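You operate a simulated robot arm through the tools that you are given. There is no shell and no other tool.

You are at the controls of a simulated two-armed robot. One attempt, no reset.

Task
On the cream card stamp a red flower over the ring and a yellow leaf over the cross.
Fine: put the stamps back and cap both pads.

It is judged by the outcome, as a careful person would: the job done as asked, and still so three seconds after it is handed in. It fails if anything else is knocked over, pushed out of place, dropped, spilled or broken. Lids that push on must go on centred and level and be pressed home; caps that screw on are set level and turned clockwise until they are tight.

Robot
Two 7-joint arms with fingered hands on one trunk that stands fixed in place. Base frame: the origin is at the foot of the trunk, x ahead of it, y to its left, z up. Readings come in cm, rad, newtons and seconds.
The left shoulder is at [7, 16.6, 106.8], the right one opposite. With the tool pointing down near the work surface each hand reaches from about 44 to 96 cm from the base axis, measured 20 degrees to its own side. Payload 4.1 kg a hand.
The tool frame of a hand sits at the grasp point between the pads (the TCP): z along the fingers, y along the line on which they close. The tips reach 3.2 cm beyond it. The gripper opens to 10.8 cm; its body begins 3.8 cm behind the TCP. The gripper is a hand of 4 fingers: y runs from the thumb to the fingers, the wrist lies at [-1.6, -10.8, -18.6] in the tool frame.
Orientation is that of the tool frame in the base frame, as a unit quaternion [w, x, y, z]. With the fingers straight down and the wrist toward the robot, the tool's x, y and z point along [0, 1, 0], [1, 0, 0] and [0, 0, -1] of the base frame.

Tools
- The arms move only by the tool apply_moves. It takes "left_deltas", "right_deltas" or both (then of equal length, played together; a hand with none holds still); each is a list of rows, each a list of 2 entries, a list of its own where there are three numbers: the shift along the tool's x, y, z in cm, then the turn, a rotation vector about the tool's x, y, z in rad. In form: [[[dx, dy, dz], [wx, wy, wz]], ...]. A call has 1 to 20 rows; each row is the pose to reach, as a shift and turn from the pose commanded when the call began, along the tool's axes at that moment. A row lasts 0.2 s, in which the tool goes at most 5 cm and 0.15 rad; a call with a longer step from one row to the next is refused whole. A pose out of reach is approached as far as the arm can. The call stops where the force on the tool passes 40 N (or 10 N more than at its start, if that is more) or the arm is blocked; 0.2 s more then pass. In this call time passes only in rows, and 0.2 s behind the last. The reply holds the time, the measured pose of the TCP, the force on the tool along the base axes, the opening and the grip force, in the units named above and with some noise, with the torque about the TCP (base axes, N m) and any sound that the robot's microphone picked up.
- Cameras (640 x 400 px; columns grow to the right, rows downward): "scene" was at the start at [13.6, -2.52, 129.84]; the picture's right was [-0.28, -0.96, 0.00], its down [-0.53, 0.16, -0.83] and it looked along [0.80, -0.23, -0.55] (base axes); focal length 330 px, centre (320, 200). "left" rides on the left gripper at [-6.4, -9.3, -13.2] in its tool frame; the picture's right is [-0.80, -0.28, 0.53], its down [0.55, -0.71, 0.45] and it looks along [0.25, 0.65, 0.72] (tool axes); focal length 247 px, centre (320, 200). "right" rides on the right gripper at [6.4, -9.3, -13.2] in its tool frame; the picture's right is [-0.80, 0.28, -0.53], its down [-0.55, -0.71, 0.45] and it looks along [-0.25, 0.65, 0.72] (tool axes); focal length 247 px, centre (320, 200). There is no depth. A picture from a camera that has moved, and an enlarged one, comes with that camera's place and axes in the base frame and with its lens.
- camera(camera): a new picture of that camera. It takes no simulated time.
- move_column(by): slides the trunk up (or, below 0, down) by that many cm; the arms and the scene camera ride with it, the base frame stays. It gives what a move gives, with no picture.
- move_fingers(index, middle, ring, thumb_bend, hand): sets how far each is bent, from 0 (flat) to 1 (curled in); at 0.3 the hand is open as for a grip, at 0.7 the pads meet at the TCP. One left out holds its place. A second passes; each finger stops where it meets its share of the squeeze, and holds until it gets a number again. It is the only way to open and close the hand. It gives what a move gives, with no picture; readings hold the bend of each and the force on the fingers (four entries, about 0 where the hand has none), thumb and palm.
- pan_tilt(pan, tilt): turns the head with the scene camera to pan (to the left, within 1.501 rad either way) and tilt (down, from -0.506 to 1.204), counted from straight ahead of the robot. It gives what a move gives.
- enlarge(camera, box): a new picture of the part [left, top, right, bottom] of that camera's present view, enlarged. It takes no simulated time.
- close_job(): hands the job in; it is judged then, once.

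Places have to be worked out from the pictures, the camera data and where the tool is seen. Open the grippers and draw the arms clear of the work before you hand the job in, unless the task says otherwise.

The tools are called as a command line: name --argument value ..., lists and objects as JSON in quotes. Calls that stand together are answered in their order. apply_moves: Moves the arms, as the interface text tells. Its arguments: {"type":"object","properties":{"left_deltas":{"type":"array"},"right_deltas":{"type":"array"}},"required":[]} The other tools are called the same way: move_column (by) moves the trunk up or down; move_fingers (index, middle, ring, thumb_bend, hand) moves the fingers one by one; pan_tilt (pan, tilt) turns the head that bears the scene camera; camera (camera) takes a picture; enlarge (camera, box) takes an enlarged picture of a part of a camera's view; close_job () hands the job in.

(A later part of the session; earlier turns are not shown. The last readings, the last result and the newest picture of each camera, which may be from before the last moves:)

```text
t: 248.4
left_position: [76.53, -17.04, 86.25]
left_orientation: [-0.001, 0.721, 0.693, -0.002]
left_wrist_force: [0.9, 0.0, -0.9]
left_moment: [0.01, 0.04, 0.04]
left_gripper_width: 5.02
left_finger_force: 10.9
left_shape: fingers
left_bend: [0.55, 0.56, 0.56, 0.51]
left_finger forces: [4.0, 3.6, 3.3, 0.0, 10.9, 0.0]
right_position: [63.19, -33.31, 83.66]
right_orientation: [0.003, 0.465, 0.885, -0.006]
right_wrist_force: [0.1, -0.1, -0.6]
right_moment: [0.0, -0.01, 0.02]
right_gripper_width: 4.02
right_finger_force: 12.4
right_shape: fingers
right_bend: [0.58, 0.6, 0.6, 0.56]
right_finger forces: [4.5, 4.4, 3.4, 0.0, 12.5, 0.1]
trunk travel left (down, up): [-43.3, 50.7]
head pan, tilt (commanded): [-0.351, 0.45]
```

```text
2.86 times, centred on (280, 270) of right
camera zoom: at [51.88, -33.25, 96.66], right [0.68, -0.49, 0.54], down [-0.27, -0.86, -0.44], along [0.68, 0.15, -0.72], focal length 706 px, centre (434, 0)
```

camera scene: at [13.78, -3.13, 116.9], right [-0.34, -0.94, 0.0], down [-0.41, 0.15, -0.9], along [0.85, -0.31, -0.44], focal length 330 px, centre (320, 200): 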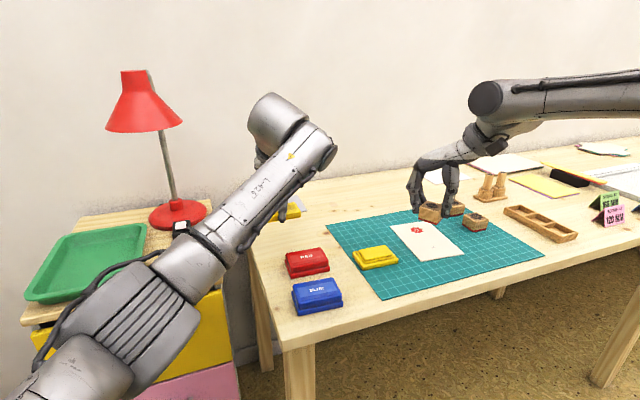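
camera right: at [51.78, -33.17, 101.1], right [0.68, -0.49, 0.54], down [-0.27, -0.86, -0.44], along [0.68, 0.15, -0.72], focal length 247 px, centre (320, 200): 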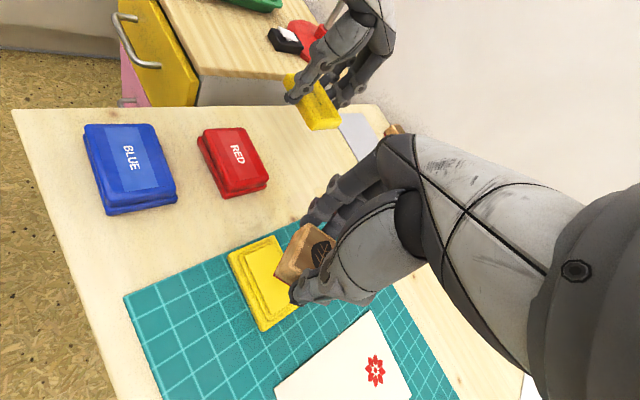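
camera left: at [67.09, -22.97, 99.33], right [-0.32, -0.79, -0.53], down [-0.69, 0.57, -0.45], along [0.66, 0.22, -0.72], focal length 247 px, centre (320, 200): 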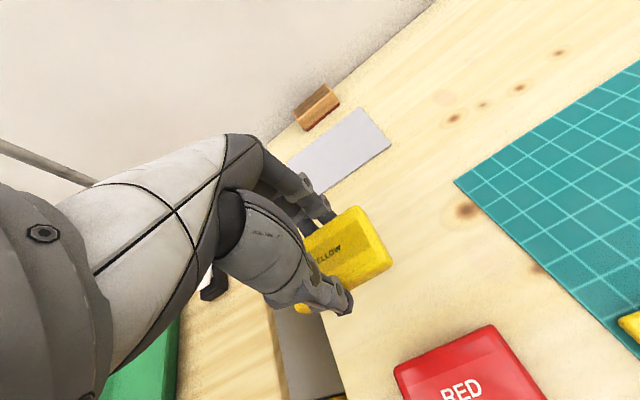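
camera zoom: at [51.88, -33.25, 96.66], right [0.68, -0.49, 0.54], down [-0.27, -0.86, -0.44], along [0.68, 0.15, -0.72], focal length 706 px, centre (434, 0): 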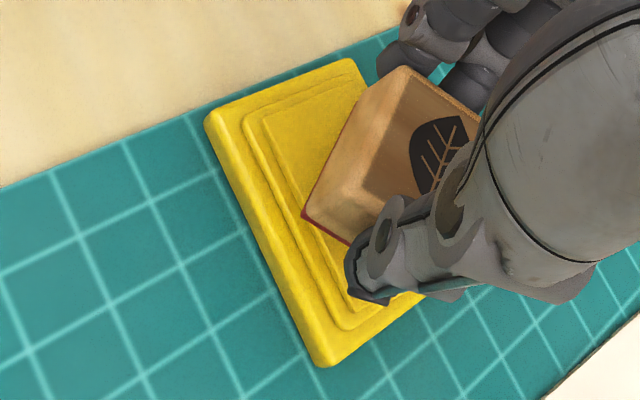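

The stamp seems about half a centimetre too far right relative to the ink; I shift it left by 0.5 cm and continue down.

apply_moves --right_deltas '[[[0.25, 0.1, 0.3], [0, 0, 0]], [[0.47, 0.2, 0.7], [0, 0, 0]], [[0.47, 0.2, 1.1], [0, 0, 0]]]'

enlarge --camera "scene" --box '[340, 190, 430, 280]'

enlarge --camera "right" --box '[200, 200, 360, 340]'

```text
t: 249.2
left_position: [76.5, -17.05, 86.27]
left_orientation: [-0.002, 0.72, 0.694, -0.002]
left_wrist_force: [-0.5, 0.4, -0.8]
left_moment: [0.02, -0.01, 0.04]
left_gripper_width: 5.02
left_finger_force: 10.6
left_shape: fingers
left_bend: [0.55, 0.56, 0.56, 0.51]
left_finger forces: [4.1, 3.7, 3.3, 0.0, 11.0, 0.0]
right_position: [62.99, -32.88, 82.33]
right_orientation: [0.003, 0.466, 0.885, -0.006]
right_wrist_force: [-0.3, 1.2, -0.3]
right_moment: [0.0, -0.05, 0.0]
right_gripper_width: 4.02
right_finger_force: 12.2
right_shape: fingers
right_bend: [0.58, 0.6, 0.6, 0.56]
right_finger forces: [4.5, 4.4, 3.4, 0.0, 12.4, 0.0]
trunk travel left (down, up): [-43.3, 50.7]
head pan, tilt (commanded): [-0.351, 0.45]
```

```text
4.44 times, centred on (385, 235) of scene
camera zoom: at [13.74, -3.19, 116.9], right [-0.34, -0.94, 0.0], down [-0.41, 0.15, -0.9], along [0.85, -0.31, -0.44], focal length 1468 px, centre (31, 44)
```

zoom: 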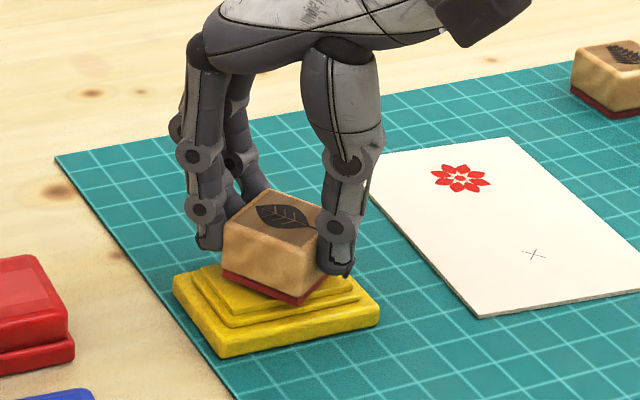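

```text
2.86 times, centred on (280, 270) of right
camera zoom: at [51.73, -32.76, 95.45], right [0.68, -0.49, 0.54], down [-0.27, -0.86, -0.44], along [0.68, 0.15, -0.72], focal length 706 px, centre (434, 0)
```

zoom: 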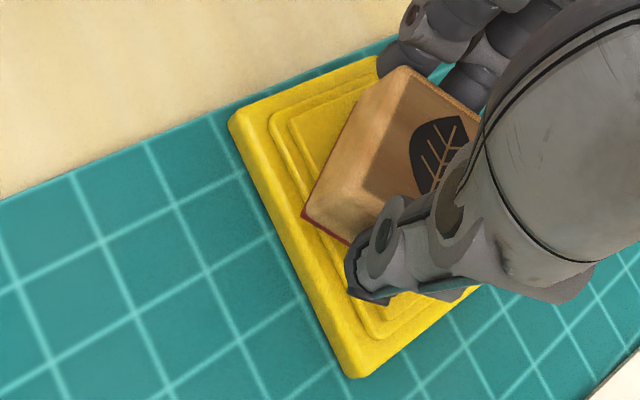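

The stamp is now centred on the ink. I press down gently.

apply_moves --right_deltas '[[[0, 0, 0.2], [0, 0, 0]], [[0, 0, 0.4], [0, 0, 0]], [[0, 0, 0.6], [0, 0, 0]]]'

apply_moves --right_deltas '[[[0, 0, 0.1], [0, 0, 0]], [[0, 0, 0.25], [0, 0, 0]]]'

enlarge --camera "scene" --box '[340, 190, 430, 280]'

```text
t: 250.0
left_position: [76.51, -16.91, 86.29]
left_orientation: [-0.001, 0.72, 0.694, -0.002]
left_wrist_force: [0.4, 0.4, -0.5]
left_moment: [0.01, -0.01, 0.0]
left_gripper_width: 5.01
left_finger_force: 10.9
left_shape: fingers
left_bend: [0.55, 0.56, 0.56, 0.51]
left_finger forces: [4.0, 3.8, 3.3, 0.1, 11.0, 0.0]
right_position: [63.03, -32.76, 81.98]
right_orientation: [0.005, 0.465, 0.885, -0.004]
right_wrist_force: [-1.1, -0.1, 6.0]
right_moment: [-0.09, -0.01, 0.02]
right_gripper_width: 4.03
right_finger_force: 13.0
right_shape: fingers
right_bend: [0.58, 0.6, 0.6, 0.56]
right_finger forces: [4.5, 4.4, 3.4, 0.1, 12.8, 0.0]
trunk travel left (down, up): [-43.3, 50.7]
head pan, tilt (commanded): [-0.351, 0.45]
```

```text
t: 250.6
left_position: [76.38, -16.86, 86.33]
left_orientation: [-0.001, 0.72, 0.694, -0.002]
left_wrist_force: [0.2, -1.0, -0.1]
left_moment: [-0.01, 0.01, 0.01]
left_gripper_width: 5.01
left_finger_force: 11.2
left_shape: fingers
left_bend: [0.55, 0.56, 0.56, 0.51]
left_finger forces: [4.0, 3.7, 3.3, 0.0, 10.9, 0.0]
right_position: [62.89, -32.72, 81.84]
right_orientation: [0.006, 0.466, 0.885, -0.004]
right_wrist_force: [4.0, -1.5, 19.2]
right_moment: [-0.16, -0.09, 0.05]
right_gripper_width: 4.01
right_finger_force: 14.5
right_shape: fingers
right_bend: [0.58, 0.6, 0.6, 0.57]
right_finger forces: [5.4, 5.6, 4.3, 0.0, 13.0, 0.0]
trunk travel left (down, up): [-43.3, 50.7]
head pan, tilt (commanded): [-0.351, 0.45]
```

```text
4.44 times, centred on (385, 235) of scene
camera zoom: at [13.56, -3.09, 116.96], right [-0.34, -0.94, 0.0], down [-0.41, 0.15, -0.9], along [0.85, -0.31, -0.43], focal length 1468 px, centre (31, 44)
```

zoom: 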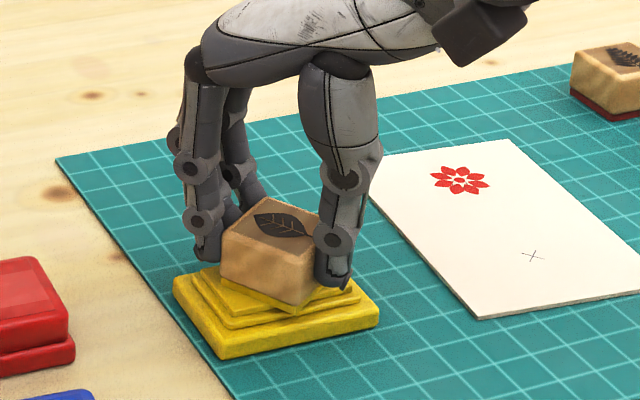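

The face has turned yellow: inked with 19 N. I lift straight up and carry the stamp toward the cross, turning back to yaw ≈0.

apply_moves --right_deltas '[[[0, 0, -0.4], [0, 0, 0]], [[0, 0, -1.4], [0, 0, 0]], [[0, 0, -3.0], [0, 0, 0]], [[0, 0, -5.0], [0, 0, 0]], [[0, 0, -6.5], [0, 0, 0]]]'

apply_moves --right_deltas '[[[-2.2, -1.5, 0], [0, 0, 0]], [[-4.4, -3.0, 0], [0, 0, 0]], [[-6.7, -4.5, 0], [0, 0, 0]], [[-9.0, -6.1, 0], [0, 0, 0.1]], [[-11.0, -7.5, 0], [0, 0, 0.22]], [[-12.1, -8.2, 0], [0, 0, 0.34]], [[-12.1, -8.2, 0], [0, 0, 0.46]], [[-12.1, -8.2, 0], [0, 0, 0.58]], [[-12.1, -8.2, 0], [0, 0, 0.64]]]'

camera --camera "scene"

enlarge --camera "scene" --box '[370, 170, 490, 280]'

enlarge --camera "right" --box '[160, 160, 360, 340]'

```text
t: 251.8
left_position: [76.46, -16.97, 86.3]
left_orientation: [-0.001, 0.72, 0.694, -0.002]
left_wrist_force: [-0.1, -0.2, -0.1]
left_moment: [0.0, 0.01, 0.04]
left_gripper_width: 4.98
left_finger_force: 10.7
left_shape: fingers
left_bend: [0.55, 0.56, 0.56, 0.51]
left_finger forces: [4.0, 3.7, 3.3, 0.0, 10.9, 0.1]
right_position: [63.04, -32.91, 88.18]
right_orientation: [0.004, 0.466, 0.885, -0.006]
right_wrist_force: [-0.3, 0.3, 0.3]
right_moment: [0.02, 0.01, 0.04]
right_gripper_width: 4.03
right_finger_force: 13.2
right_shape: fingers
right_bend: [0.58, 0.6, 0.6, 0.57]
right_finger forces: [4.9, 4.3, 3.5, 0.0, 12.7, 0.0]
trunk travel left (down, up): [-43.3, 50.7]
head pan, tilt (commanded): [-0.351, 0.45]
```

```text
t: 253.8
left_position: [76.36, -16.91, 86.27]
left_orientation: [-0.002, 0.72, 0.694, 0.0]
left_wrist_force: [-0.2, -0.3, 0.3]
left_moment: [-0.02, -0.02, -0.01]
left_gripper_width: 5.0
left_finger_force: 10.8
left_shape: fingers
left_bend: [0.55, 0.56, 0.56, 0.51]
left_finger forces: [4.0, 3.7, 3.4, 0.0, 11.0, 0.1]
right_position: [62.91, -47.38, 88.23]
right_orientation: [0.006, 0.721, 0.692, -0.004]
right_wrist_force: [-0.8, -0.2, 0.3]
right_moment: [-0.02, 0.03, -0.02]
right_gripper_width: 4.03
right_finger_force: 12.8
right_shape: fingers
right_bend: [0.58, 0.6, 0.6, 0.57]
right_finger forces: [4.9, 4.3, 3.4, 0.0, 12.6, 0.0]
trunk travel left (down, up): [-43.3, 50.7]
head pan, tilt (commanded): [-0.351, 0.45]
```

```text
taken
camera scene: at [13.73, -3.17, 116.9], right [-0.34, -0.94, 0.0], down [-0.41, 0.15, -0.9], along [0.85, -0.31, -0.44], focal length 330 px, centre (320, 200)
```

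scene: 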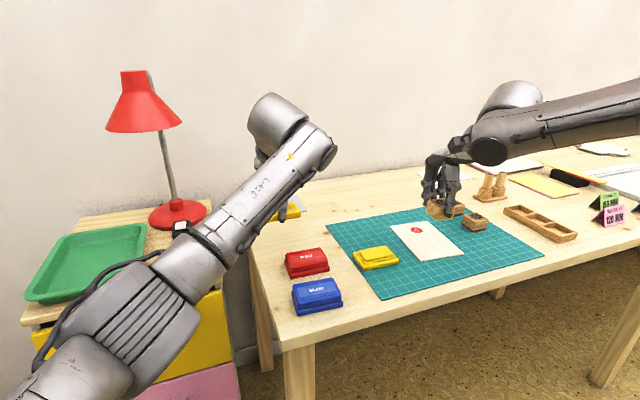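

```text
3.64 times, centred on (430, 225) of scene
camera zoom: at [13.73, -3.17, 116.9], right [-0.34, -0.94, 0.0], down [-0.41, 0.15, -0.9], along [0.85, -0.31, -0.44], focal length 1201 px, centre (-80, 109)
```

zoom: 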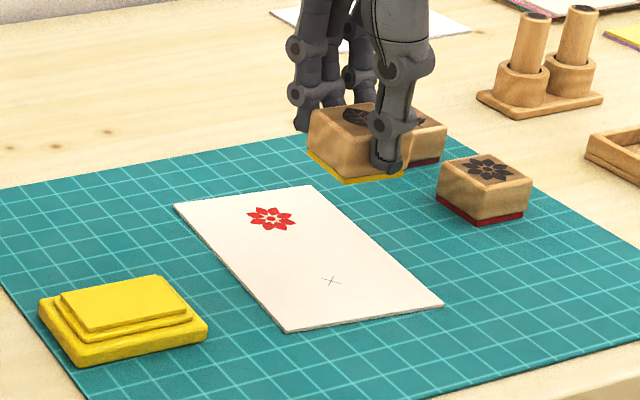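

```text
2.22 times, centred on (260, 250) of right
camera zoom: at [54.01, -40.54, 101.24], right [0.25, -0.8, 0.54], down [-0.73, -0.53, -0.44], along [0.64, -0.28, -0.71], focal length 549 px, centre (453, 89)
```

zoom: 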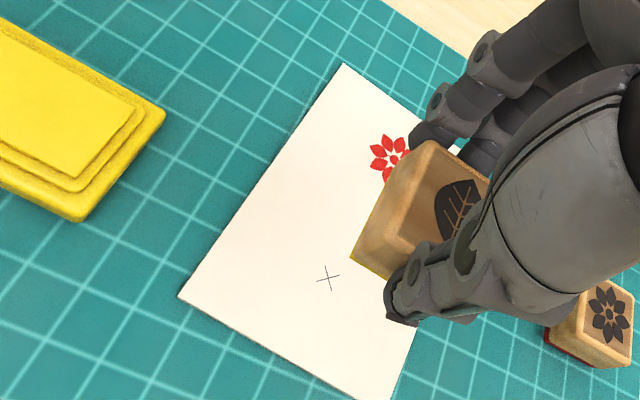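

The stamp's face is bright yellow and its centre is estimated at (62.7, -48.0), over the cross at (62.74, -47.91). I lower toward the card and re-check.

apply_moves --right_deltas '[[[0, 0, 1.5], [0, 0, 0]], [[0, 0, 3.0], [0, 0, 0]], [[0, 0, 4.5], [0, 0, 0]], [[0, 0, 6.0], [0, 0, 0]], [[0, 0, 7.0], [0, 0, 0]]]'

enlarge --camera "scene" --box '[390, 190, 480, 270]'

enlarge --camera "right" --box '[160, 160, 360, 340]'

```text
t: 255.0
left_position: [76.43, -16.94, 86.25]
left_orientation: [-0.002, 0.72, 0.694, -0.001]
left_wrist_force: [0.5, 0.8, -0.8]
left_moment: [0.01, -0.02, 0.03]
left_gripper_width: 5.01
left_finger_force: 10.5
left_shape: fingers
left_bend: [0.55, 0.56, 0.56, 0.51]
left_finger forces: [4.0, 3.8, 3.3, 0.0, 11.0, 0.0]
right_position: [63.09, -47.56, 81.24]
right_orientation: [0.006, 0.72, 0.694, -0.004]
right_wrist_force: [-0.1, 0.4, 0.0]
right_moment: [0.01, -0.02, -0.01]
right_gripper_width: 4.03
right_finger_force: 12.0
right_shape: fingers
right_bend: [0.58, 0.6, 0.6, 0.57]
right_finger forces: [4.9, 4.2, 3.4, 0.1, 12.6, 0.1]
trunk travel left (down, up): [-43.3, 50.7]
head pan, tilt (commanded): [-0.351, 0.45]
```

```text
5.00 times, centred on (435, 230) of scene
camera zoom: at [13.74, -3.19, 116.9], right [-0.34, -0.94, 0.0], down [-0.41, 0.15, -0.9], along [0.85, -0.31, -0.44], focal length 1651 px, centre (-255, 50)
```

zoom: 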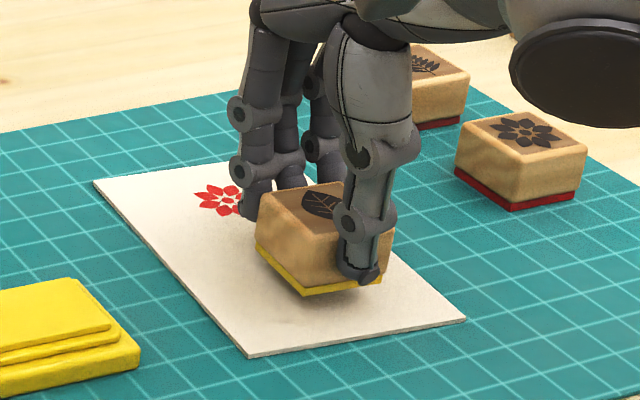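

```text
2.22 times, centred on (260, 250) of right
camera zoom: at [54.13, -40.69, 94.18], right [0.25, -0.8, 0.54], down [-0.72, -0.53, -0.44], along [0.64, -0.28, -0.71], focal length 549 px, centre (453, 89)
```

zoom: 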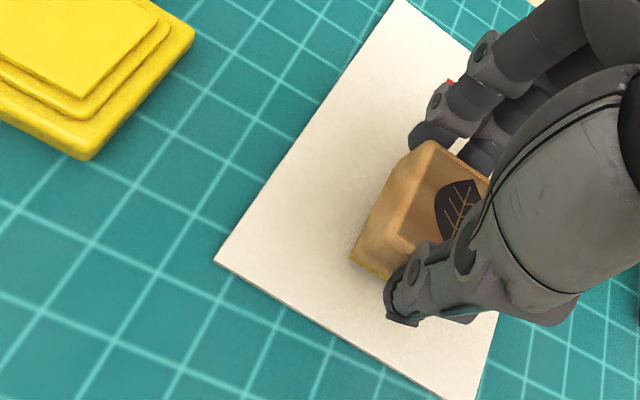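

The scene view puts the stamp's centre about 2 mm right and forward of the cross; I make a small correction and lower to contact.

apply_moves --right_deltas '[[[0.1, -0.08, 0.2], [0, 0, 0]], [[0.17, -0.12, 0.4], [0, 0, 0]], [[0.17, -0.12, 0.6], [0, 0, 0]]]'

enlarge --camera "scene" --box '[400, 210, 460, 260]'

```text
t: 255.8
left_position: [76.44, -16.97, 86.26]
left_orientation: [-0.002, 0.72, 0.694, -0.002]
left_wrist_force: [0.4, -0.1, -0.6]
left_moment: [0.0, 0.03, 0.01]
left_gripper_width: 5.02
left_finger_force: 10.9
left_shape: fingers
left_bend: [0.55, 0.56, 0.56, 0.51]
left_finger forces: [3.9, 3.8, 3.2, 0.0, 10.9, 0.0]
right_position: [62.95, -47.39, 80.66]
right_orientation: [0.005, 0.72, 0.694, -0.005]
right_wrist_force: [0.9, -0.4, -0.1]
right_moment: [0.02, -0.01, 0.02]
right_gripper_width: 4.06
right_finger_force: 12.8
right_shape: fingers
right_bend: [0.58, 0.6, 0.6, 0.57]
right_finger forces: [4.9, 4.2, 3.4, 0.0, 12.5, 0.0]
trunk travel left (down, up): [-43.3, 50.7]
head pan, tilt (commanded): [-0.351, 0.45]
```

```text
8.00 times, centred on (430, 235) of scene
camera zoom: at [13.73, -3.19, 116.9], right [-0.34, -0.94, 0.0], down [-0.41, 0.15, -0.9], along [0.85, -0.31, -0.44], focal length 2642 px, centre (-560, -80)
```

zoom: 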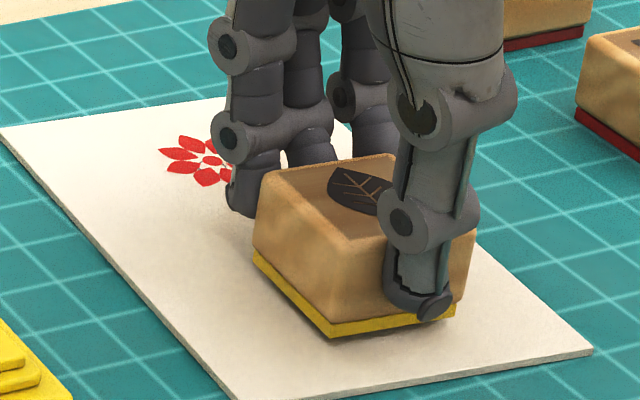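

Now the stamp's centre measures (62.6, -47.9), on the cross. I press it down.

apply_moves --right_deltas '[[[0, 0.05, 0.2], [0, 0, 0]], [[0, 0.05, 0.4], [0, 0, 0]], [[0, 0.05, 0.6], [0, 0, 0]]]'

apply_moves --right_deltas '[[[0, 0, 0.12], [0, 0, 0]], [[0, 0, 0.25], [0, 0, 0]]]'

enlarge --camera "scene" --box '[400, 210, 460, 260]'

```text
t: 256.6
left_position: [76.46, -16.94, 86.33]
left_orientation: [-0.001, 0.72, 0.694, -0.002]
left_wrist_force: [0.3, 0.7, -0.4]
left_moment: [0.01, 0.0, 0.0]
left_gripper_width: 5.03
left_finger_force: 10.8
left_shape: fingers
left_bend: [0.55, 0.56, 0.56, 0.51]
left_finger forces: [4.0, 3.7, 3.3, 0.0, 10.8, 0.1]
right_position: [62.96, -47.31, 80.21]
right_orientation: [0.007, 0.72, 0.693, -0.003]
right_wrist_force: [2.3, -1.5, 10.6]
right_moment: [-0.1, 0.03, 0.02]
right_gripper_width: 4.02
right_finger_force: 12.5
right_shape: fingers
right_bend: [0.58, 0.6, 0.6, 0.57]
right_finger forces: [5.3, 4.8, 4.1, 0.0, 12.1, 0.0]
trunk travel left (down, up): [-43.3, 50.7]
head pan, tilt (commanded): [-0.351, 0.45]
```

```text
t: 257.2
left_position: [76.29, -16.91, 86.43]
left_orientation: [0.001, 0.72, 0.694, -0.002]
left_wrist_force: [-0.6, -0.3, -0.4]
left_moment: [-0.03, 0.01, 0.01]
left_gripper_width: 5.03
left_finger_force: 10.2
left_shape: fingers
left_bend: [0.55, 0.56, 0.56, 0.51]
left_finger forces: [4.1, 3.7, 3.3, 0.0, 10.8, 0.1]
right_position: [62.88, -47.14, 80.1]
right_orientation: [0.009, 0.721, 0.693, -0.003]
right_wrist_force: [4.6, -3.8, 23.0]
right_moment: [-0.25, -0.09, 0.04]
right_gripper_width: 4.0
right_finger_force: 14.6
right_shape: fingers
right_bend: [0.58, 0.6, 0.6, 0.57]
right_finger forces: [6.1, 6.2, 4.9, 0.0, 12.4, 0.0]
trunk travel left (down, up): [-43.3, 50.7]
head pan, tilt (commanded): [-0.351, 0.45]
```

```text
8.00 times, centred on (430, 235) of scene
camera zoom: at [13.52, -3.04, 116.96], right [-0.34, -0.94, 0.0], down [-0.41, 0.15, -0.9], along [0.85, -0.31, -0.43], focal length 2642 px, centre (-560, -80)
```

zoom: 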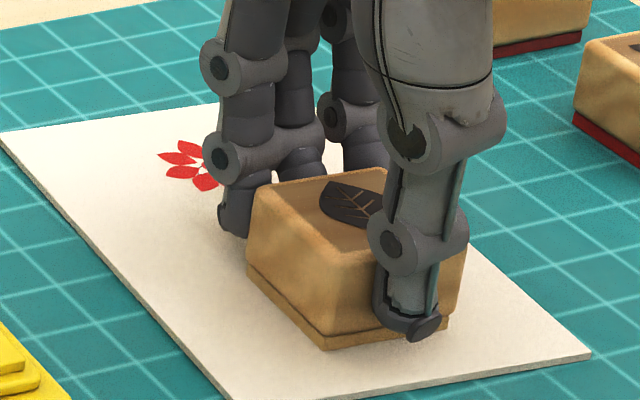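

Pressed with 23 N and the ink has transferred. I lift straight off and look at the print.

apply_moves --right_deltas '[[[0, 0, -0.4], [0, 0, 0]], [[0, 0, -1.0], [0, 0, 0]], [[0, 0, -2.2], [0, 0, 0]], [[0, 0, -4.2], [0, 0, 0]], [[0, 0, -6.5], [0, 0, 0]], [[0, 0, -8.5], [0, 0, 0]]]'

enlarge --camera "scene" --box '[370, 190, 490, 280]'

enlarge --camera "right" --box '[140, 160, 340, 360]'

```text
t: 258.6
left_position: [76.51, -16.97, 86.31]
left_orientation: [-0.002, 0.72, 0.694, -0.001]
left_wrist_force: [-0.7, -0.5, -0.5]
left_moment: [0.0, 0.04, 0.03]
left_gripper_width: 5.05
left_finger_force: 10.4
left_shape: fingers
left_bend: [0.55, 0.56, 0.56, 0.51]
left_finger forces: [4.0, 3.7, 3.2, 0.0, 10.9, 0.1]
right_position: [62.91, -47.09, 88.28]
right_orientation: [0.006, 0.721, 0.693, -0.004]
right_wrist_force: [-0.3, 0.1, 0.5]
right_moment: [0.02, -0.01, 0.02]
right_gripper_width: 4.01
right_finger_force: 12.2
right_shape: fingers
right_bend: [0.58, 0.6, 0.6, 0.57]
right_finger forces: [4.7, 4.3, 3.6, 0.0, 12.4, 0.0]
trunk travel left (down, up): [-43.3, 50.7]
head pan, tilt (commanded): [-0.351, 0.45]
```

```text
4.44 times, centred on (430, 235) of scene
camera zoom: at [13.7, -3.17, 116.91], right [-0.34, -0.94, 0.0], down [-0.41, 0.15, -0.9], along [0.85, -0.31, -0.44], focal length 1468 px, centre (-169, 44)
```

zoom: 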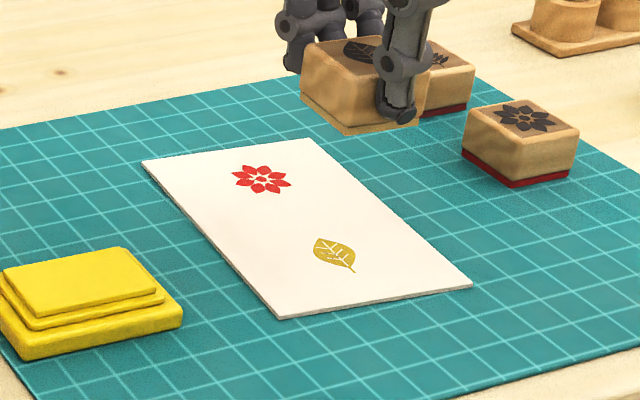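

```text
2.00 times, centred on (240, 260) of right
camera zoom: at [54.02, -40.3, 101.29], right [0.25, -0.8, 0.54], down [-0.73, -0.53, -0.44], along [0.64, -0.28, -0.71], focal length 494 px, centre (480, 80)
```

zoom: 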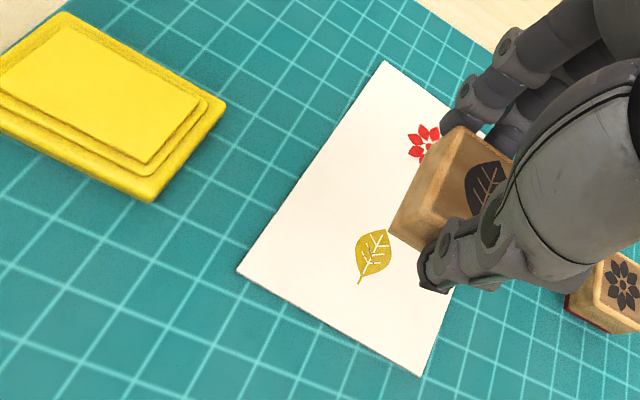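

A clean yellow leaf over the cross. Now I take the leaf stamp back to its own spot at about (57.8, -63.05).

apply_moves --right_deltas '[[[-2.5, -0.7, 0], [0, 0, -0.01]], [[-5.2, -1.4, 0], [0, 0, -0.03]], [[-7.8, -2.1, 0], [0, 0, -0.05]], [[-10.4, -2.8, 0], [0, 0, -0.07]], [[-13.0, -3.5, 0], [0, 0, -0.09]], [[-15.5, -4.23, 0], [0, 0, -0.09]]]'

apply_moves --right_deltas '[[[0, 0, 1.5], [0, 0, 0]], [[0, 0, 3.0], [0, 0, 0]], [[0, 0, 4.5], [0, 0, 0]], [[0, 0, 6.0], [0, 0, 0]], [[0, 0, 7.2], [0, 0, 0]]]'

enlarge --camera "scene" --box '[440, 180, 550, 280]'

enlarge --camera "right" --box '[180, 140, 380, 340]'

```text
t: 260.0
left_position: [76.41, -16.98, 86.25]
left_orientation: [-0.001, 0.72, 0.694, -0.001]
left_wrist_force: [0.1, 0.3, 0.1]
left_moment: [0.01, 0.01, 0.01]
left_gripper_width: 5.04
left_finger_force: 10.9
left_shape: fingers
left_bend: [0.55, 0.56, 0.56, 0.51]
left_finger forces: [3.9, 3.8, 3.3, 0.0, 10.9, 0.1]
right_position: [58.2, -62.58, 88.56]
right_orientation: [0.005, 0.689, 0.725, -0.004]
right_wrist_force: [0.2, 0.4, -0.2]
right_moment: [-0.03, 0.01, -0.02]
right_gripper_width: 4.05
right_finger_force: 12.3
right_shape: fingers
right_bend: [0.58, 0.6, 0.6, 0.57]
right_finger forces: [4.7, 4.3, 3.4, 0.0, 12.4, 0.0]
trunk travel left (down, up): [-43.3, 50.7]
head pan, tilt (commanded): [-0.351, 0.45]
```

```text
t: 261.2
left_position: [76.43, -16.89, 86.28]
left_orientation: [-0.001, 0.72, 0.694, -0.002]
left_wrist_force: [0.5, 0.4, 0.2]
left_moment: [0.02, 0.02, 0.0]
left_gripper_width: 5.01
left_finger_force: 11.2
left_shape: fingers
left_bend: [0.55, 0.56, 0.56, 0.51]
left_finger forces: [4.0, 3.7, 3.3, 0.0, 10.9, 0.1]
right_position: [58.19, -62.67, 81.35]
right_orientation: [0.006, 0.689, 0.725, -0.005]
right_wrist_force: [1.2, 1.1, -0.4]
right_moment: [-0.02, 0.01, 0.01]
right_gripper_width: 4.05
right_finger_force: 12.4
right_shape: fingers
right_bend: [0.58, 0.6, 0.6, 0.57]
right_finger forces: [4.7, 4.1, 3.5, 0.0, 12.3, 0.0]
trunk travel left (down, up): [-43.3, 50.7]
head pan, tilt (commanded): [-0.351, 0.45]
```

```text
4.00 times, centred on (495, 230) of scene
camera zoom: at [13.74, -3.2, 116.9], right [-0.34, -0.94, 0.0], down [-0.41, 0.15, -0.9], along [0.85, -0.31, -0.44], focal length 1321 px, centre (-380, 80)
```

zoom: 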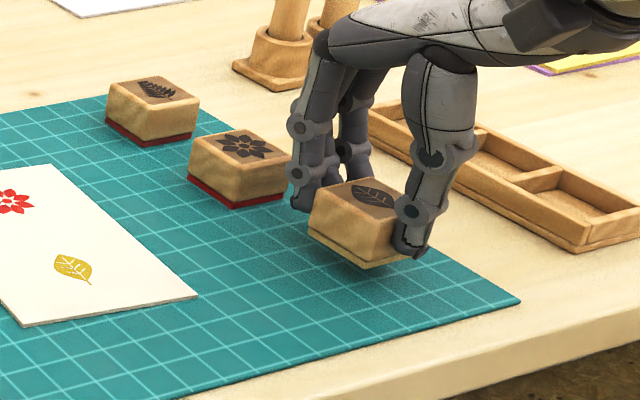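

```text
2.00 times, centred on (280, 240) of right
camera zoom: at [48.59, -56.66, 94.26], right [0.32, -0.77, 0.54], down [-0.68, -0.59, -0.44], along [0.66, -0.23, -0.71], focal length 494 px, centre (400, 120)
```

zoom: 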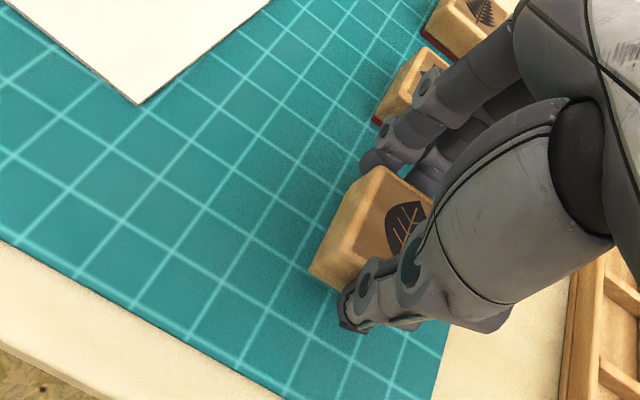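

apply_moves --right_deltas '[[[0.1, -0.1, 0.4], [0, 0, 0]], [[0.2, -0.15, 0.8], [0, 0, 0]], [[0.2, -0.15, 1.15], [0, 0, 0]], [[0.2, -0.15, 1.35], [0, 0, 0]]]'

enlarge --camera "scene" --box '[440, 180, 550, 280]'

```text
t: 262.2
left_position: [76.48, -17.01, 86.26]
left_orientation: [-0.001, 0.72, 0.694, -0.001]
left_wrist_force: [-0.2, 0.3, -0.3]
left_moment: [0.0, -0.03, -0.01]
left_gripper_width: 5.03
left_finger_force: 11.0
left_shape: fingers
left_bend: [0.55, 0.56, 0.56, 0.51]
left_finger forces: [4.0, 3.8, 3.3, 0.0, 10.9, 0.1]
right_position: [58.02, -62.46, 79.95]
right_orientation: [0.006, 0.688, 0.726, -0.005]
right_wrist_force: [-0.8, -0.9, -0.5]
right_moment: [0.04, -0.01, 0.01]
right_gripper_width: 4.01
right_finger_force: 12.7
right_shape: fingers
right_bend: [0.58, 0.6, 0.6, 0.57]
right_finger forces: [4.7, 4.3, 3.5, 0.0, 12.4, 0.1]
trunk travel left (down, up): [-43.3, 50.7]
head pan, tilt (commanded): [-0.351, 0.45]
```

```text
4.00 times, centred on (495, 230) of scene
camera zoom: at [13.72, -3.18, 116.91], right [-0.34, -0.94, 0.0], down [-0.41, 0.15, -0.9], along [0.85, -0.31, -0.44], focal length 1321 px, centre (-380, 80)
```

zoom: 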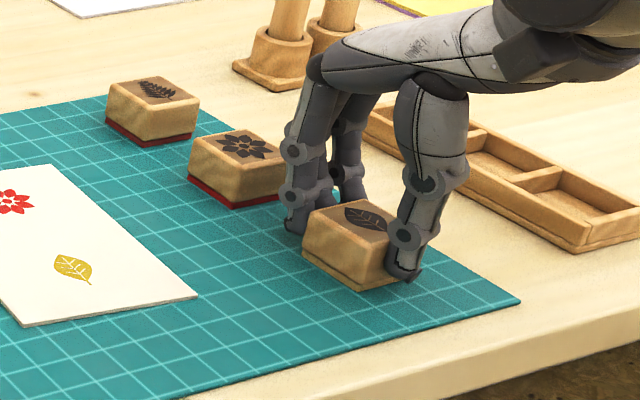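

Just at the mat. I set it down with a light touch and release.

apply_moves --right_deltas '[[[0, 0, 0.1], [0, 0, 0]], [[0, 0, 0.18], [0, 0, 0]]]'

move_fingers --hand "right" --index 0.53 --middle 0.53 --ring 0.53 --thumb_bend 0.52

move_fingers --hand "right" --index 0.45 --middle 0.45 --ring 0.45 --thumb_bend 0.45

apply_moves --right_deltas '[[[0, 0, -1.0], [0, 0, 0]], [[0, 0, -3.0], [0, 0, 0]], [[0, 0, -5.5], [0, 0, 0]], [[0, 0, -8.0], [0, 0, 0]], [[0, 0, -11.0], [0, 0, 0]]]'

enlarge --camera "scene" --box '[430, 180, 540, 280]'

enlarge --camera "right" --box '[140, 160, 340, 380]'

```text
t: 262.8
left_position: [76.44, -16.99, 86.31]
left_orientation: [-0.001, 0.72, 0.694, 0.0]
left_wrist_force: [-0.3, 0.8, -0.5]
left_moment: [0.04, 0.01, 0.01]
left_gripper_width: 5.02
left_finger_force: 11.3
left_shape: fingers
left_bend: [0.55, 0.56, 0.56, 0.51]
left_finger forces: [4.0, 3.7, 3.3, 0.0, 10.9, 0.0]
right_position: [57.96, -62.37, 79.88]
right_orientation: [0.006, 0.688, 0.725, -0.004]
right_wrist_force: [1.2, -1.4, 4.1]
right_moment: [-0.04, 0.03, 0.0]
right_gripper_width: 4.06
right_finger_force: 12.3
right_shape: fingers
right_bend: [0.58, 0.6, 0.6, 0.57]
right_finger forces: [4.7, 4.4, 3.5, 0.0, 12.7, 0.0]
trunk travel left (down, up): [-43.3, 50.7]
head pan, tilt (commanded): [-0.351, 0.45]
```

```text
t: 263.8
left_position: [76.46, -17.07, 86.24]
left_orientation: [-0.002, 0.72, 0.694, -0.001]
left_wrist_force: [0.3, -0.4, -0.2]
left_moment: [0.01, 0.0, 0.03]
left_gripper_width: 5.01
left_finger_force: 11.1
left_shape: fingers
left_bend: [0.55, 0.56, 0.56, 0.51]
left_finger forces: [4.0, 3.7, 3.3, 0.0, 10.9, 0.1]
right_position: [58.05, -62.41, 79.75]
right_orientation: [0.005, 0.688, 0.725, -0.003]
right_wrist_force: [-0.3, 0.0, 0.7]
right_moment: [0.0, 0.0, 0.01]
right_gripper_width: 4.83
right_finger_force: 0.0
right_shape: fingers
right_bend: [0.53, 0.53, 0.53, 0.52]
right_finger forces: [0.0, 0.0, 0.0, 0.1, 0.0, 0.0]
trunk travel left (down, up): [-43.3, 50.7]
head pan, tilt (commanded): [-0.351, 0.45]
```

```text
t: 264.8
left_position: [76.47, -16.99, 86.35]
left_orientation: [-0.001, 0.72, 0.694, -0.001]
left_wrist_force: [-1.0, 0.0, -1.1]
left_moment: [-0.01, -0.04, -0.01]
left_gripper_width: 5.02
left_finger_force: 11.0
left_shape: fingers
left_bend: [0.55, 0.56, 0.56, 0.51]
left_finger forces: [3.9, 3.7, 3.4, 0.1, 10.9, 0.0]
right_position: [58.12, -62.4, 79.69]
right_orientation: [0.006, 0.688, 0.726, -0.004]
right_wrist_force: [0.0, 0.2, -0.9]
right_moment: [0.01, 0.01, -0.02]
right_gripper_width: 6.86
right_finger_force: 0.0
right_shape: fingers
right_bend: [0.45, 0.45, 0.45, 0.45]
right_finger forces: [0.0, 0.0, 0.1, 0.1, 0.0, 0.0]
trunk travel left (down, up): [-43.3, 50.7]
head pan, tilt (commanded): [-0.351, 0.45]
```

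```text
t: 266.0
left_position: [76.49, -16.9, 86.33]
left_orientation: [-0.001, 0.719, 0.695, -0.001]
left_wrist_force: [-0.3, -0.2, -0.5]
left_moment: [0.0, -0.02, 0.01]
left_gripper_width: 5.02
left_finger_force: 10.9
left_shape: fingers
left_bend: [0.55, 0.56, 0.56, 0.51]
left_finger forces: [4.0, 3.7, 3.3, 0.0, 10.9, 0.1]
right_position: [57.94, -62.4, 90.91]
right_orientation: [0.006, 0.689, 0.725, -0.004]
right_wrist_force: [-1.1, 0.2, -0.2]
right_moment: [-0.01, 0.03, 0.0]
right_gripper_width: 6.85
right_finger_force: 0.1
right_shape: fingers
right_bend: [0.45, 0.45, 0.45, 0.45]
right_finger forces: [0.0, 0.0, 0.0, 0.1, 0.0, 0.0]
trunk travel left (down, up): [-43.3, 50.7]
head pan, tilt (commanded): [-0.351, 0.45]
```

```text
4.00 times, centred on (485, 230) of scene
camera zoom: at [13.69, -3.14, 116.91], right [-0.34, -0.94, 0.0], down [-0.41, 0.15, -0.9], along [0.85, -0.31, -0.44], focal length 1321 px, centre (-340, 80)
```

zoom: 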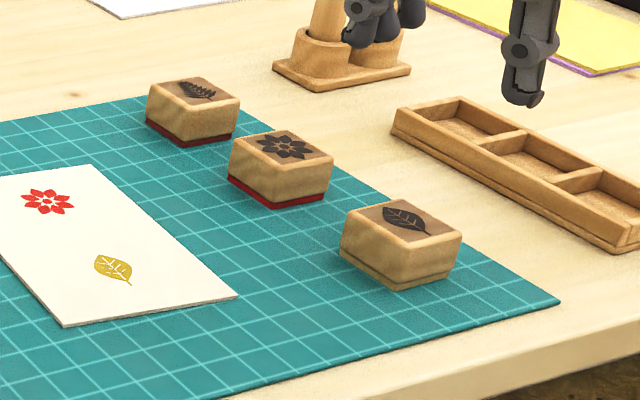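

```text
1.82 times, centred on (240, 270) of right
camera zoom: at [48.36, -56.29, 103.9], right [0.32, -0.77, 0.54], down [-0.68, -0.59, -0.44], along [0.66, -0.23, -0.71], focal length 449 px, centre (466, 73)
```

zoom: 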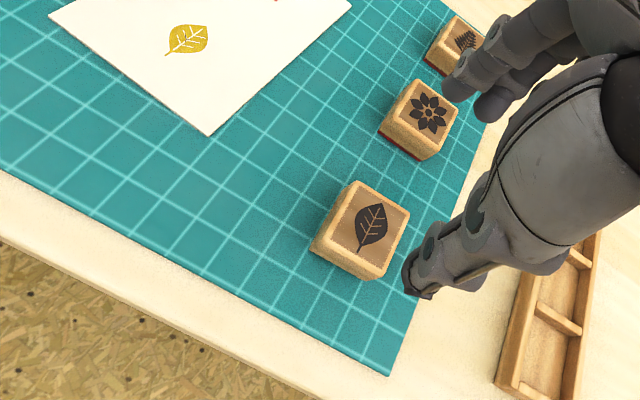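

Both stamps are back in line. Now the left hand returns with the yellow lid to its base on the mat by the reverse path.

apply_moves --left_deltas '[[[-2.0, -0.6, 0], [0, 0, 0]], [[-4.0, -1.4, 0], [0, 0, 0]], [[-7.1, -2.7, 0], [0, 0, 0]], [[-10.1, -4.2, 0], [0, 0, 0]], [[-12.7, -6.0, 0], [0, 0, 0]], [[-15.2, -8.0, 0], [0, 0, 0]], [[-16.1, -10.1, 0], [0, 0, 0]], [[-17.0, -12.2, 0], [0, 0, 0]]]'

enlarge --camera "left" --box '[260, 170, 440, 350]'

camera --camera "scene"

```text
t: 268.0
left_position: [66.36, -31.01, 87.63]
left_orientation: [0.006, 0.704, 0.711, -0.003]
left_wrist_force: [-0.3, -0.2, 0.5]
left_moment: [-0.03, 0.03, -0.01]
left_gripper_width: 5.01
left_finger_force: 10.5
left_shape: fingers
left_bend: [0.55, 0.56, 0.56, 0.51]
left_finger forces: [4.0, 3.7, 3.2, 0.0, 10.8, 0.0]
right_position: [58.11, -62.27, 90.73]
right_orientation: [0.005, 0.689, 0.725, -0.004]
right_wrist_force: [0.7, -0.5, -0.4]
right_moment: [-0.02, 0.0, 0.01]
right_gripper_width: 6.83
right_finger_force: 0.0
right_shape: fingers
right_bend: [0.45, 0.45, 0.45, 0.45]
right_finger forces: [0.1, 0.0, 0.0, 0.1, 0.0, 0.0]
trunk travel left (down, up): [-43.3, 50.7]
head pan, tilt (commanded): [-0.351, 0.45]
stopped in row 8 (left hand): the arm was blocked; the commanded pose is now the measured one
```

```text
2.22 times, centred on (350, 260) of left
camera zoom: at [57.11, -37.39, 100.64], right [-0.27, -0.81, -0.52], down [-0.71, 0.54, -0.46], along [0.65, 0.25, -0.72], focal length 549 px, centre (253, 67)
```

zoom: 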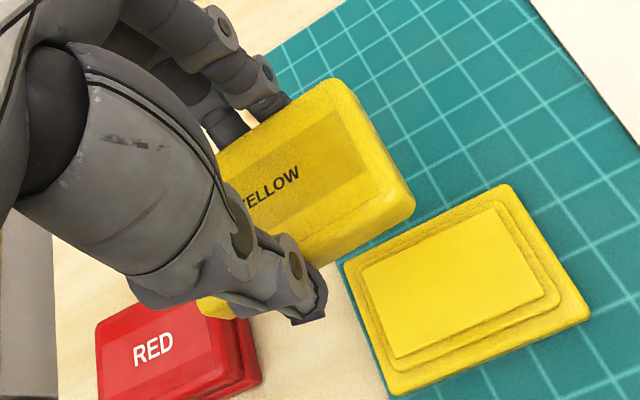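

```text
taken
camera scene: at [13.8, -3.16, 116.9], right [-0.34, -0.94, 0.0], down [-0.41, 0.15, -0.9], along [0.84, -0.31, -0.44], focal length 330 px, centre (320, 200)
```

scene: 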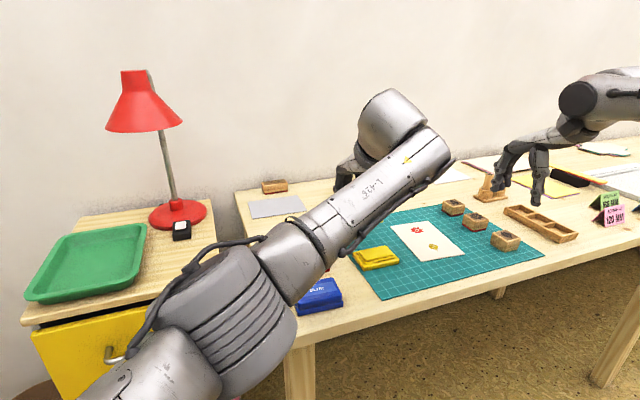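

The arm lagged at the end of the move. I complete the approach to above the yellow base in small steps, restoring yaw and level.

apply_moves --left_deltas '[[[-0.6, -0.6, 0.4], [0.001, 0.003, 0.012]], [[-1.3, -1.3, 0.8], [0.002, 0.006, 0.024]], [[-1.9, -2.0, 1.2], [0.003, 0.009, 0.036]], [[-2.53, -2.67, 1.6], [0.0044, 0.0127, 0.047]], [[-2.53, -2.67, 1.6], [0.0044, 0.0127, 0.047]]]'

enlarge --camera "left" --box '[260, 170, 440, 350]'

```text
t: 269.4
left_position: [65.9, -31.67, 87.1]
left_orientation: [0.007, 0.707, 0.707, 0.0]
left_wrist_force: [0.5, 0.0, 0.2]
left_moment: [-0.01, -0.02, -0.02]
left_gripper_width: 5.02
left_finger_force: 10.4
left_shape: fingers
left_bend: [0.55, 0.56, 0.56, 0.51]
left_finger forces: [4.0, 3.8, 3.3, 0.1, 10.9, 0.1]
right_position: [58.04, -62.36, 90.94]
right_orientation: [0.005, 0.689, 0.725, -0.004]
right_wrist_force: [0.3, -0.1, 0.5]
right_moment: [0.0, -0.03, 0.02]
right_gripper_width: 6.87
right_finger_force: 0.1
right_shape: fingers
right_bend: [0.45, 0.45, 0.45, 0.45]
right_finger forces: [0.0, 0.0, 0.0, 0.0, 0.0, 0.1]
trunk travel left (down, up): [-43.3, 50.7]
head pan, tilt (commanded): [-0.351, 0.45]
stopped in row 5 (left hand): the arm was blocked; the commanded pose is now the measured one
```

```text
2.22 times, centred on (350, 260) of left
camera zoom: at [56.52, -37.97, 100.06], right [-0.28, -0.8, -0.53], down [-0.7, 0.54, -0.46], along [0.66, 0.24, -0.71], focal length 549 px, centre (253, 67)
```

zoom: 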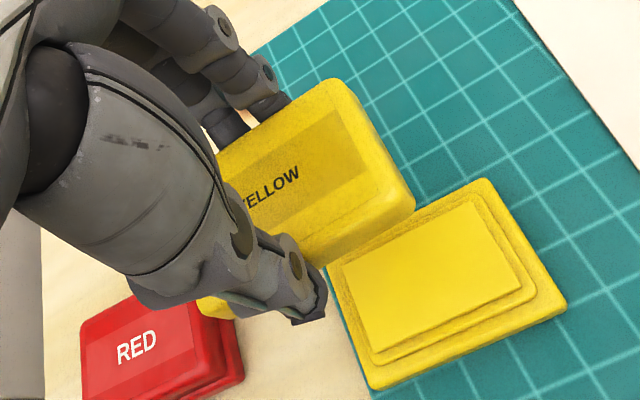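

Still held back. I look at both arms for a possible contact between them.

pan_tilt --pan -0.75 --tilt 0.5

camera --camera "scene"

pan_tilt --pan -0.6 --tilt 1.1

camera --camera "scene"

camera --camera "right"

```text
t: 270.2
left_position: [65.86, -31.75, 87.21]
left_orientation: [0.008, 0.707, 0.707, 0.001]
left_wrist_force: [0.7, 0.3, -0.7]
left_moment: [0.05, 0.0, -0.02]
left_gripper_width: 5.01
left_finger_force: 11.1
left_shape: fingers
left_bend: [0.55, 0.56, 0.56, 0.51]
left_finger forces: [3.9, 3.8, 3.2, 0.0, 10.9, 0.0]
right_position: [57.85, -62.39, 90.83]
right_orientation: [0.006, 0.689, 0.725, -0.004]
right_wrist_force: [-0.1, 0.1, 0.5]
right_moment: [0.01, 0.01, 0.03]
right_gripper_width: 6.88
right_finger_force: 0.0
right_shape: fingers
right_bend: [0.45, 0.45, 0.45, 0.45]
right_finger forces: [0.0, 0.0, 0.0, 0.1, 0.0, 0.0]
trunk travel left (down, up): [-43.3, 50.7]
head pan, tilt (commanded): [-0.75, 0.499]
```

```text
taken
camera scene: at [11.75, -6.23, 116.46], right [-0.68, -0.73, 0.0], down [-0.35, 0.33, -0.88], along [0.64, -0.6, -0.48], focal length 330 px, centre (320, 200)
```

scene: 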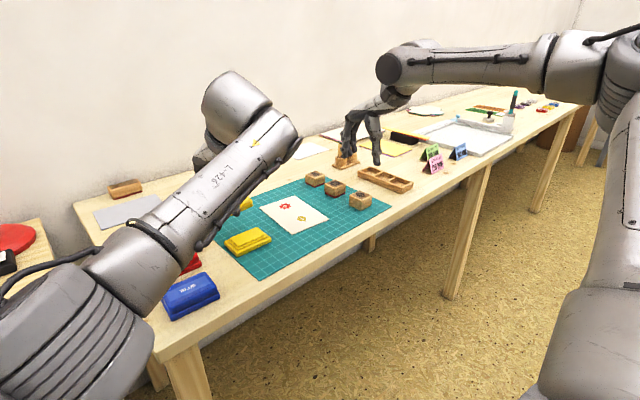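

```text
t: 271.2
left_position: [65.82, -31.78, 87.15]
left_orientation: [0.009, 0.708, 0.706, 0.001]
left_wrist_force: [-0.3, 0.0, 0.3]
left_moment: [0.01, 0.0, 0.01]
left_gripper_width: 5.02
left_finger_force: 11.0
left_shape: fingers
left_bend: [0.55, 0.56, 0.56, 0.51]
left_finger forces: [3.8, 3.7, 3.3, 0.0, 11.0, 0.0]
right_position: [57.96, -62.39, 90.75]
right_orientation: [0.006, 0.688, 0.725, -0.004]
right_wrist_force: [0.5, -0.3, 0.4]
right_moment: [-0.04, 0.03, -0.02]
right_gripper_width: 6.83
right_finger_force: 0.1
right_shape: fingers
right_bend: [0.45, 0.45, 0.45, 0.45]
right_finger forces: [0.1, 0.0, 0.1, 0.0, 0.0, 0.0]
trunk travel left (down, up): [-43.3, 50.7]
head pan, tilt (commanded): [-0.6, 1.1]
```

```text
taken
camera scene: at [10.3, -3.6, 111.69], right [-0.57, -0.82, 0.0], down [-0.73, 0.5, -0.45], along [0.37, -0.26, -0.89], focal length 330 px, centre (320, 200)
```

scene: 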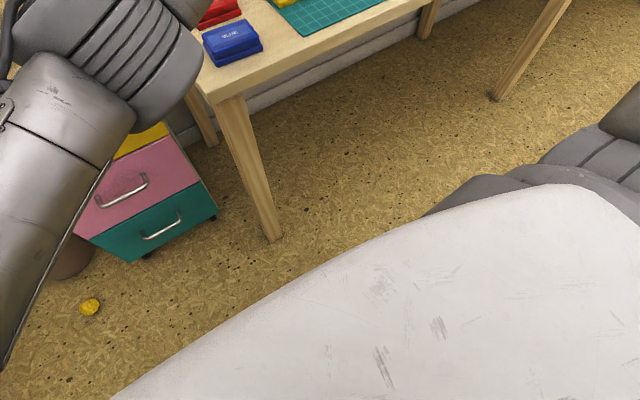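

```text
taken
camera right: at [48.39, -56.33, 103.83], right [0.32, -0.77, 0.54], down [-0.68, -0.59, -0.44], along [0.66, -0.23, -0.71], focal length 247 px, centre (320, 200)
```

right: 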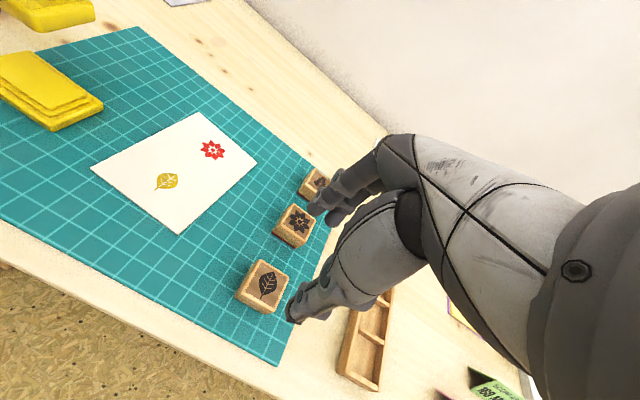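

No contact between the arms; the left upper arm is again against the torso. I raise the hand a few centimetres relative to the shoulder and try the shift from there.

apply_moves --left_deltas '[[[0, 0, -1.2], [0, 0, 0]], [[0, 0, -2.5], [0, 0, 0]], [[-0.3, -0.3, -4.0], [-0.005, 0.005, 0.01]], [[-0.9, -1.0, -4.5], [-0.01, 0.01, 0.02]], [[-1.5, -1.7, -4.5], [-0.014, 0.011, 0.037]], [[-1.8, -2.2, -4.5], [-0.014, 0.011, 0.037]]]'

enlarge --camera "left" --box '[260, 170, 440, 350]'

```text
t: 272.8
left_position: [67.2, -29.54, 89.68]
left_orientation: [-0.002, 0.696, 0.718, -0.009]
left_wrist_force: [0.7, 0.3, -0.4]
left_moment: [0.02, 0.02, 0.01]
left_gripper_width: 5.01
left_finger_force: 10.8
left_shape: fingers
left_bend: [0.55, 0.56, 0.56, 0.51]
left_finger forces: [3.9, 3.8, 3.2, 0.0, 10.8, 0.0]
right_position: [58.08, -62.29, 90.81]
right_orientation: [0.004, 0.69, 0.724, -0.004]
right_wrist_force: [0.8, -0.1, -0.7]
right_moment: [0.01, 0.0, 0.01]
right_gripper_width: 6.86
right_finger_force: 0.0
right_shape: fingers
right_bend: [0.45, 0.45, 0.45, 0.45]
right_finger forces: [0.0, 0.0, 0.1, 0.0, 0.1, 0.0]
trunk travel left (down, up): [-43.3, 50.7]
head pan, tilt (commanded): [-0.6, 1.1]
stopped in row 6 (left hand): the arm was blocked; the commanded pose is now the measured one
```

```text
2.22 times, centred on (350, 260) of left
camera zoom: at [58.4, -36.23, 102.92], right [-0.27, -0.81, -0.52], down [-0.73, 0.52, -0.44], along [0.63, 0.26, -0.73], focal length 549 px, centre (253, 67)
```

zoom: 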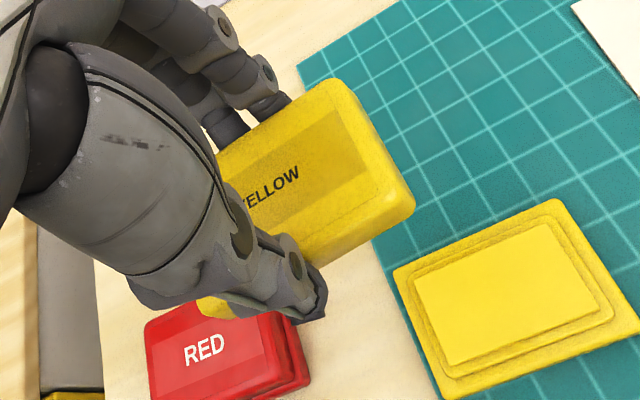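

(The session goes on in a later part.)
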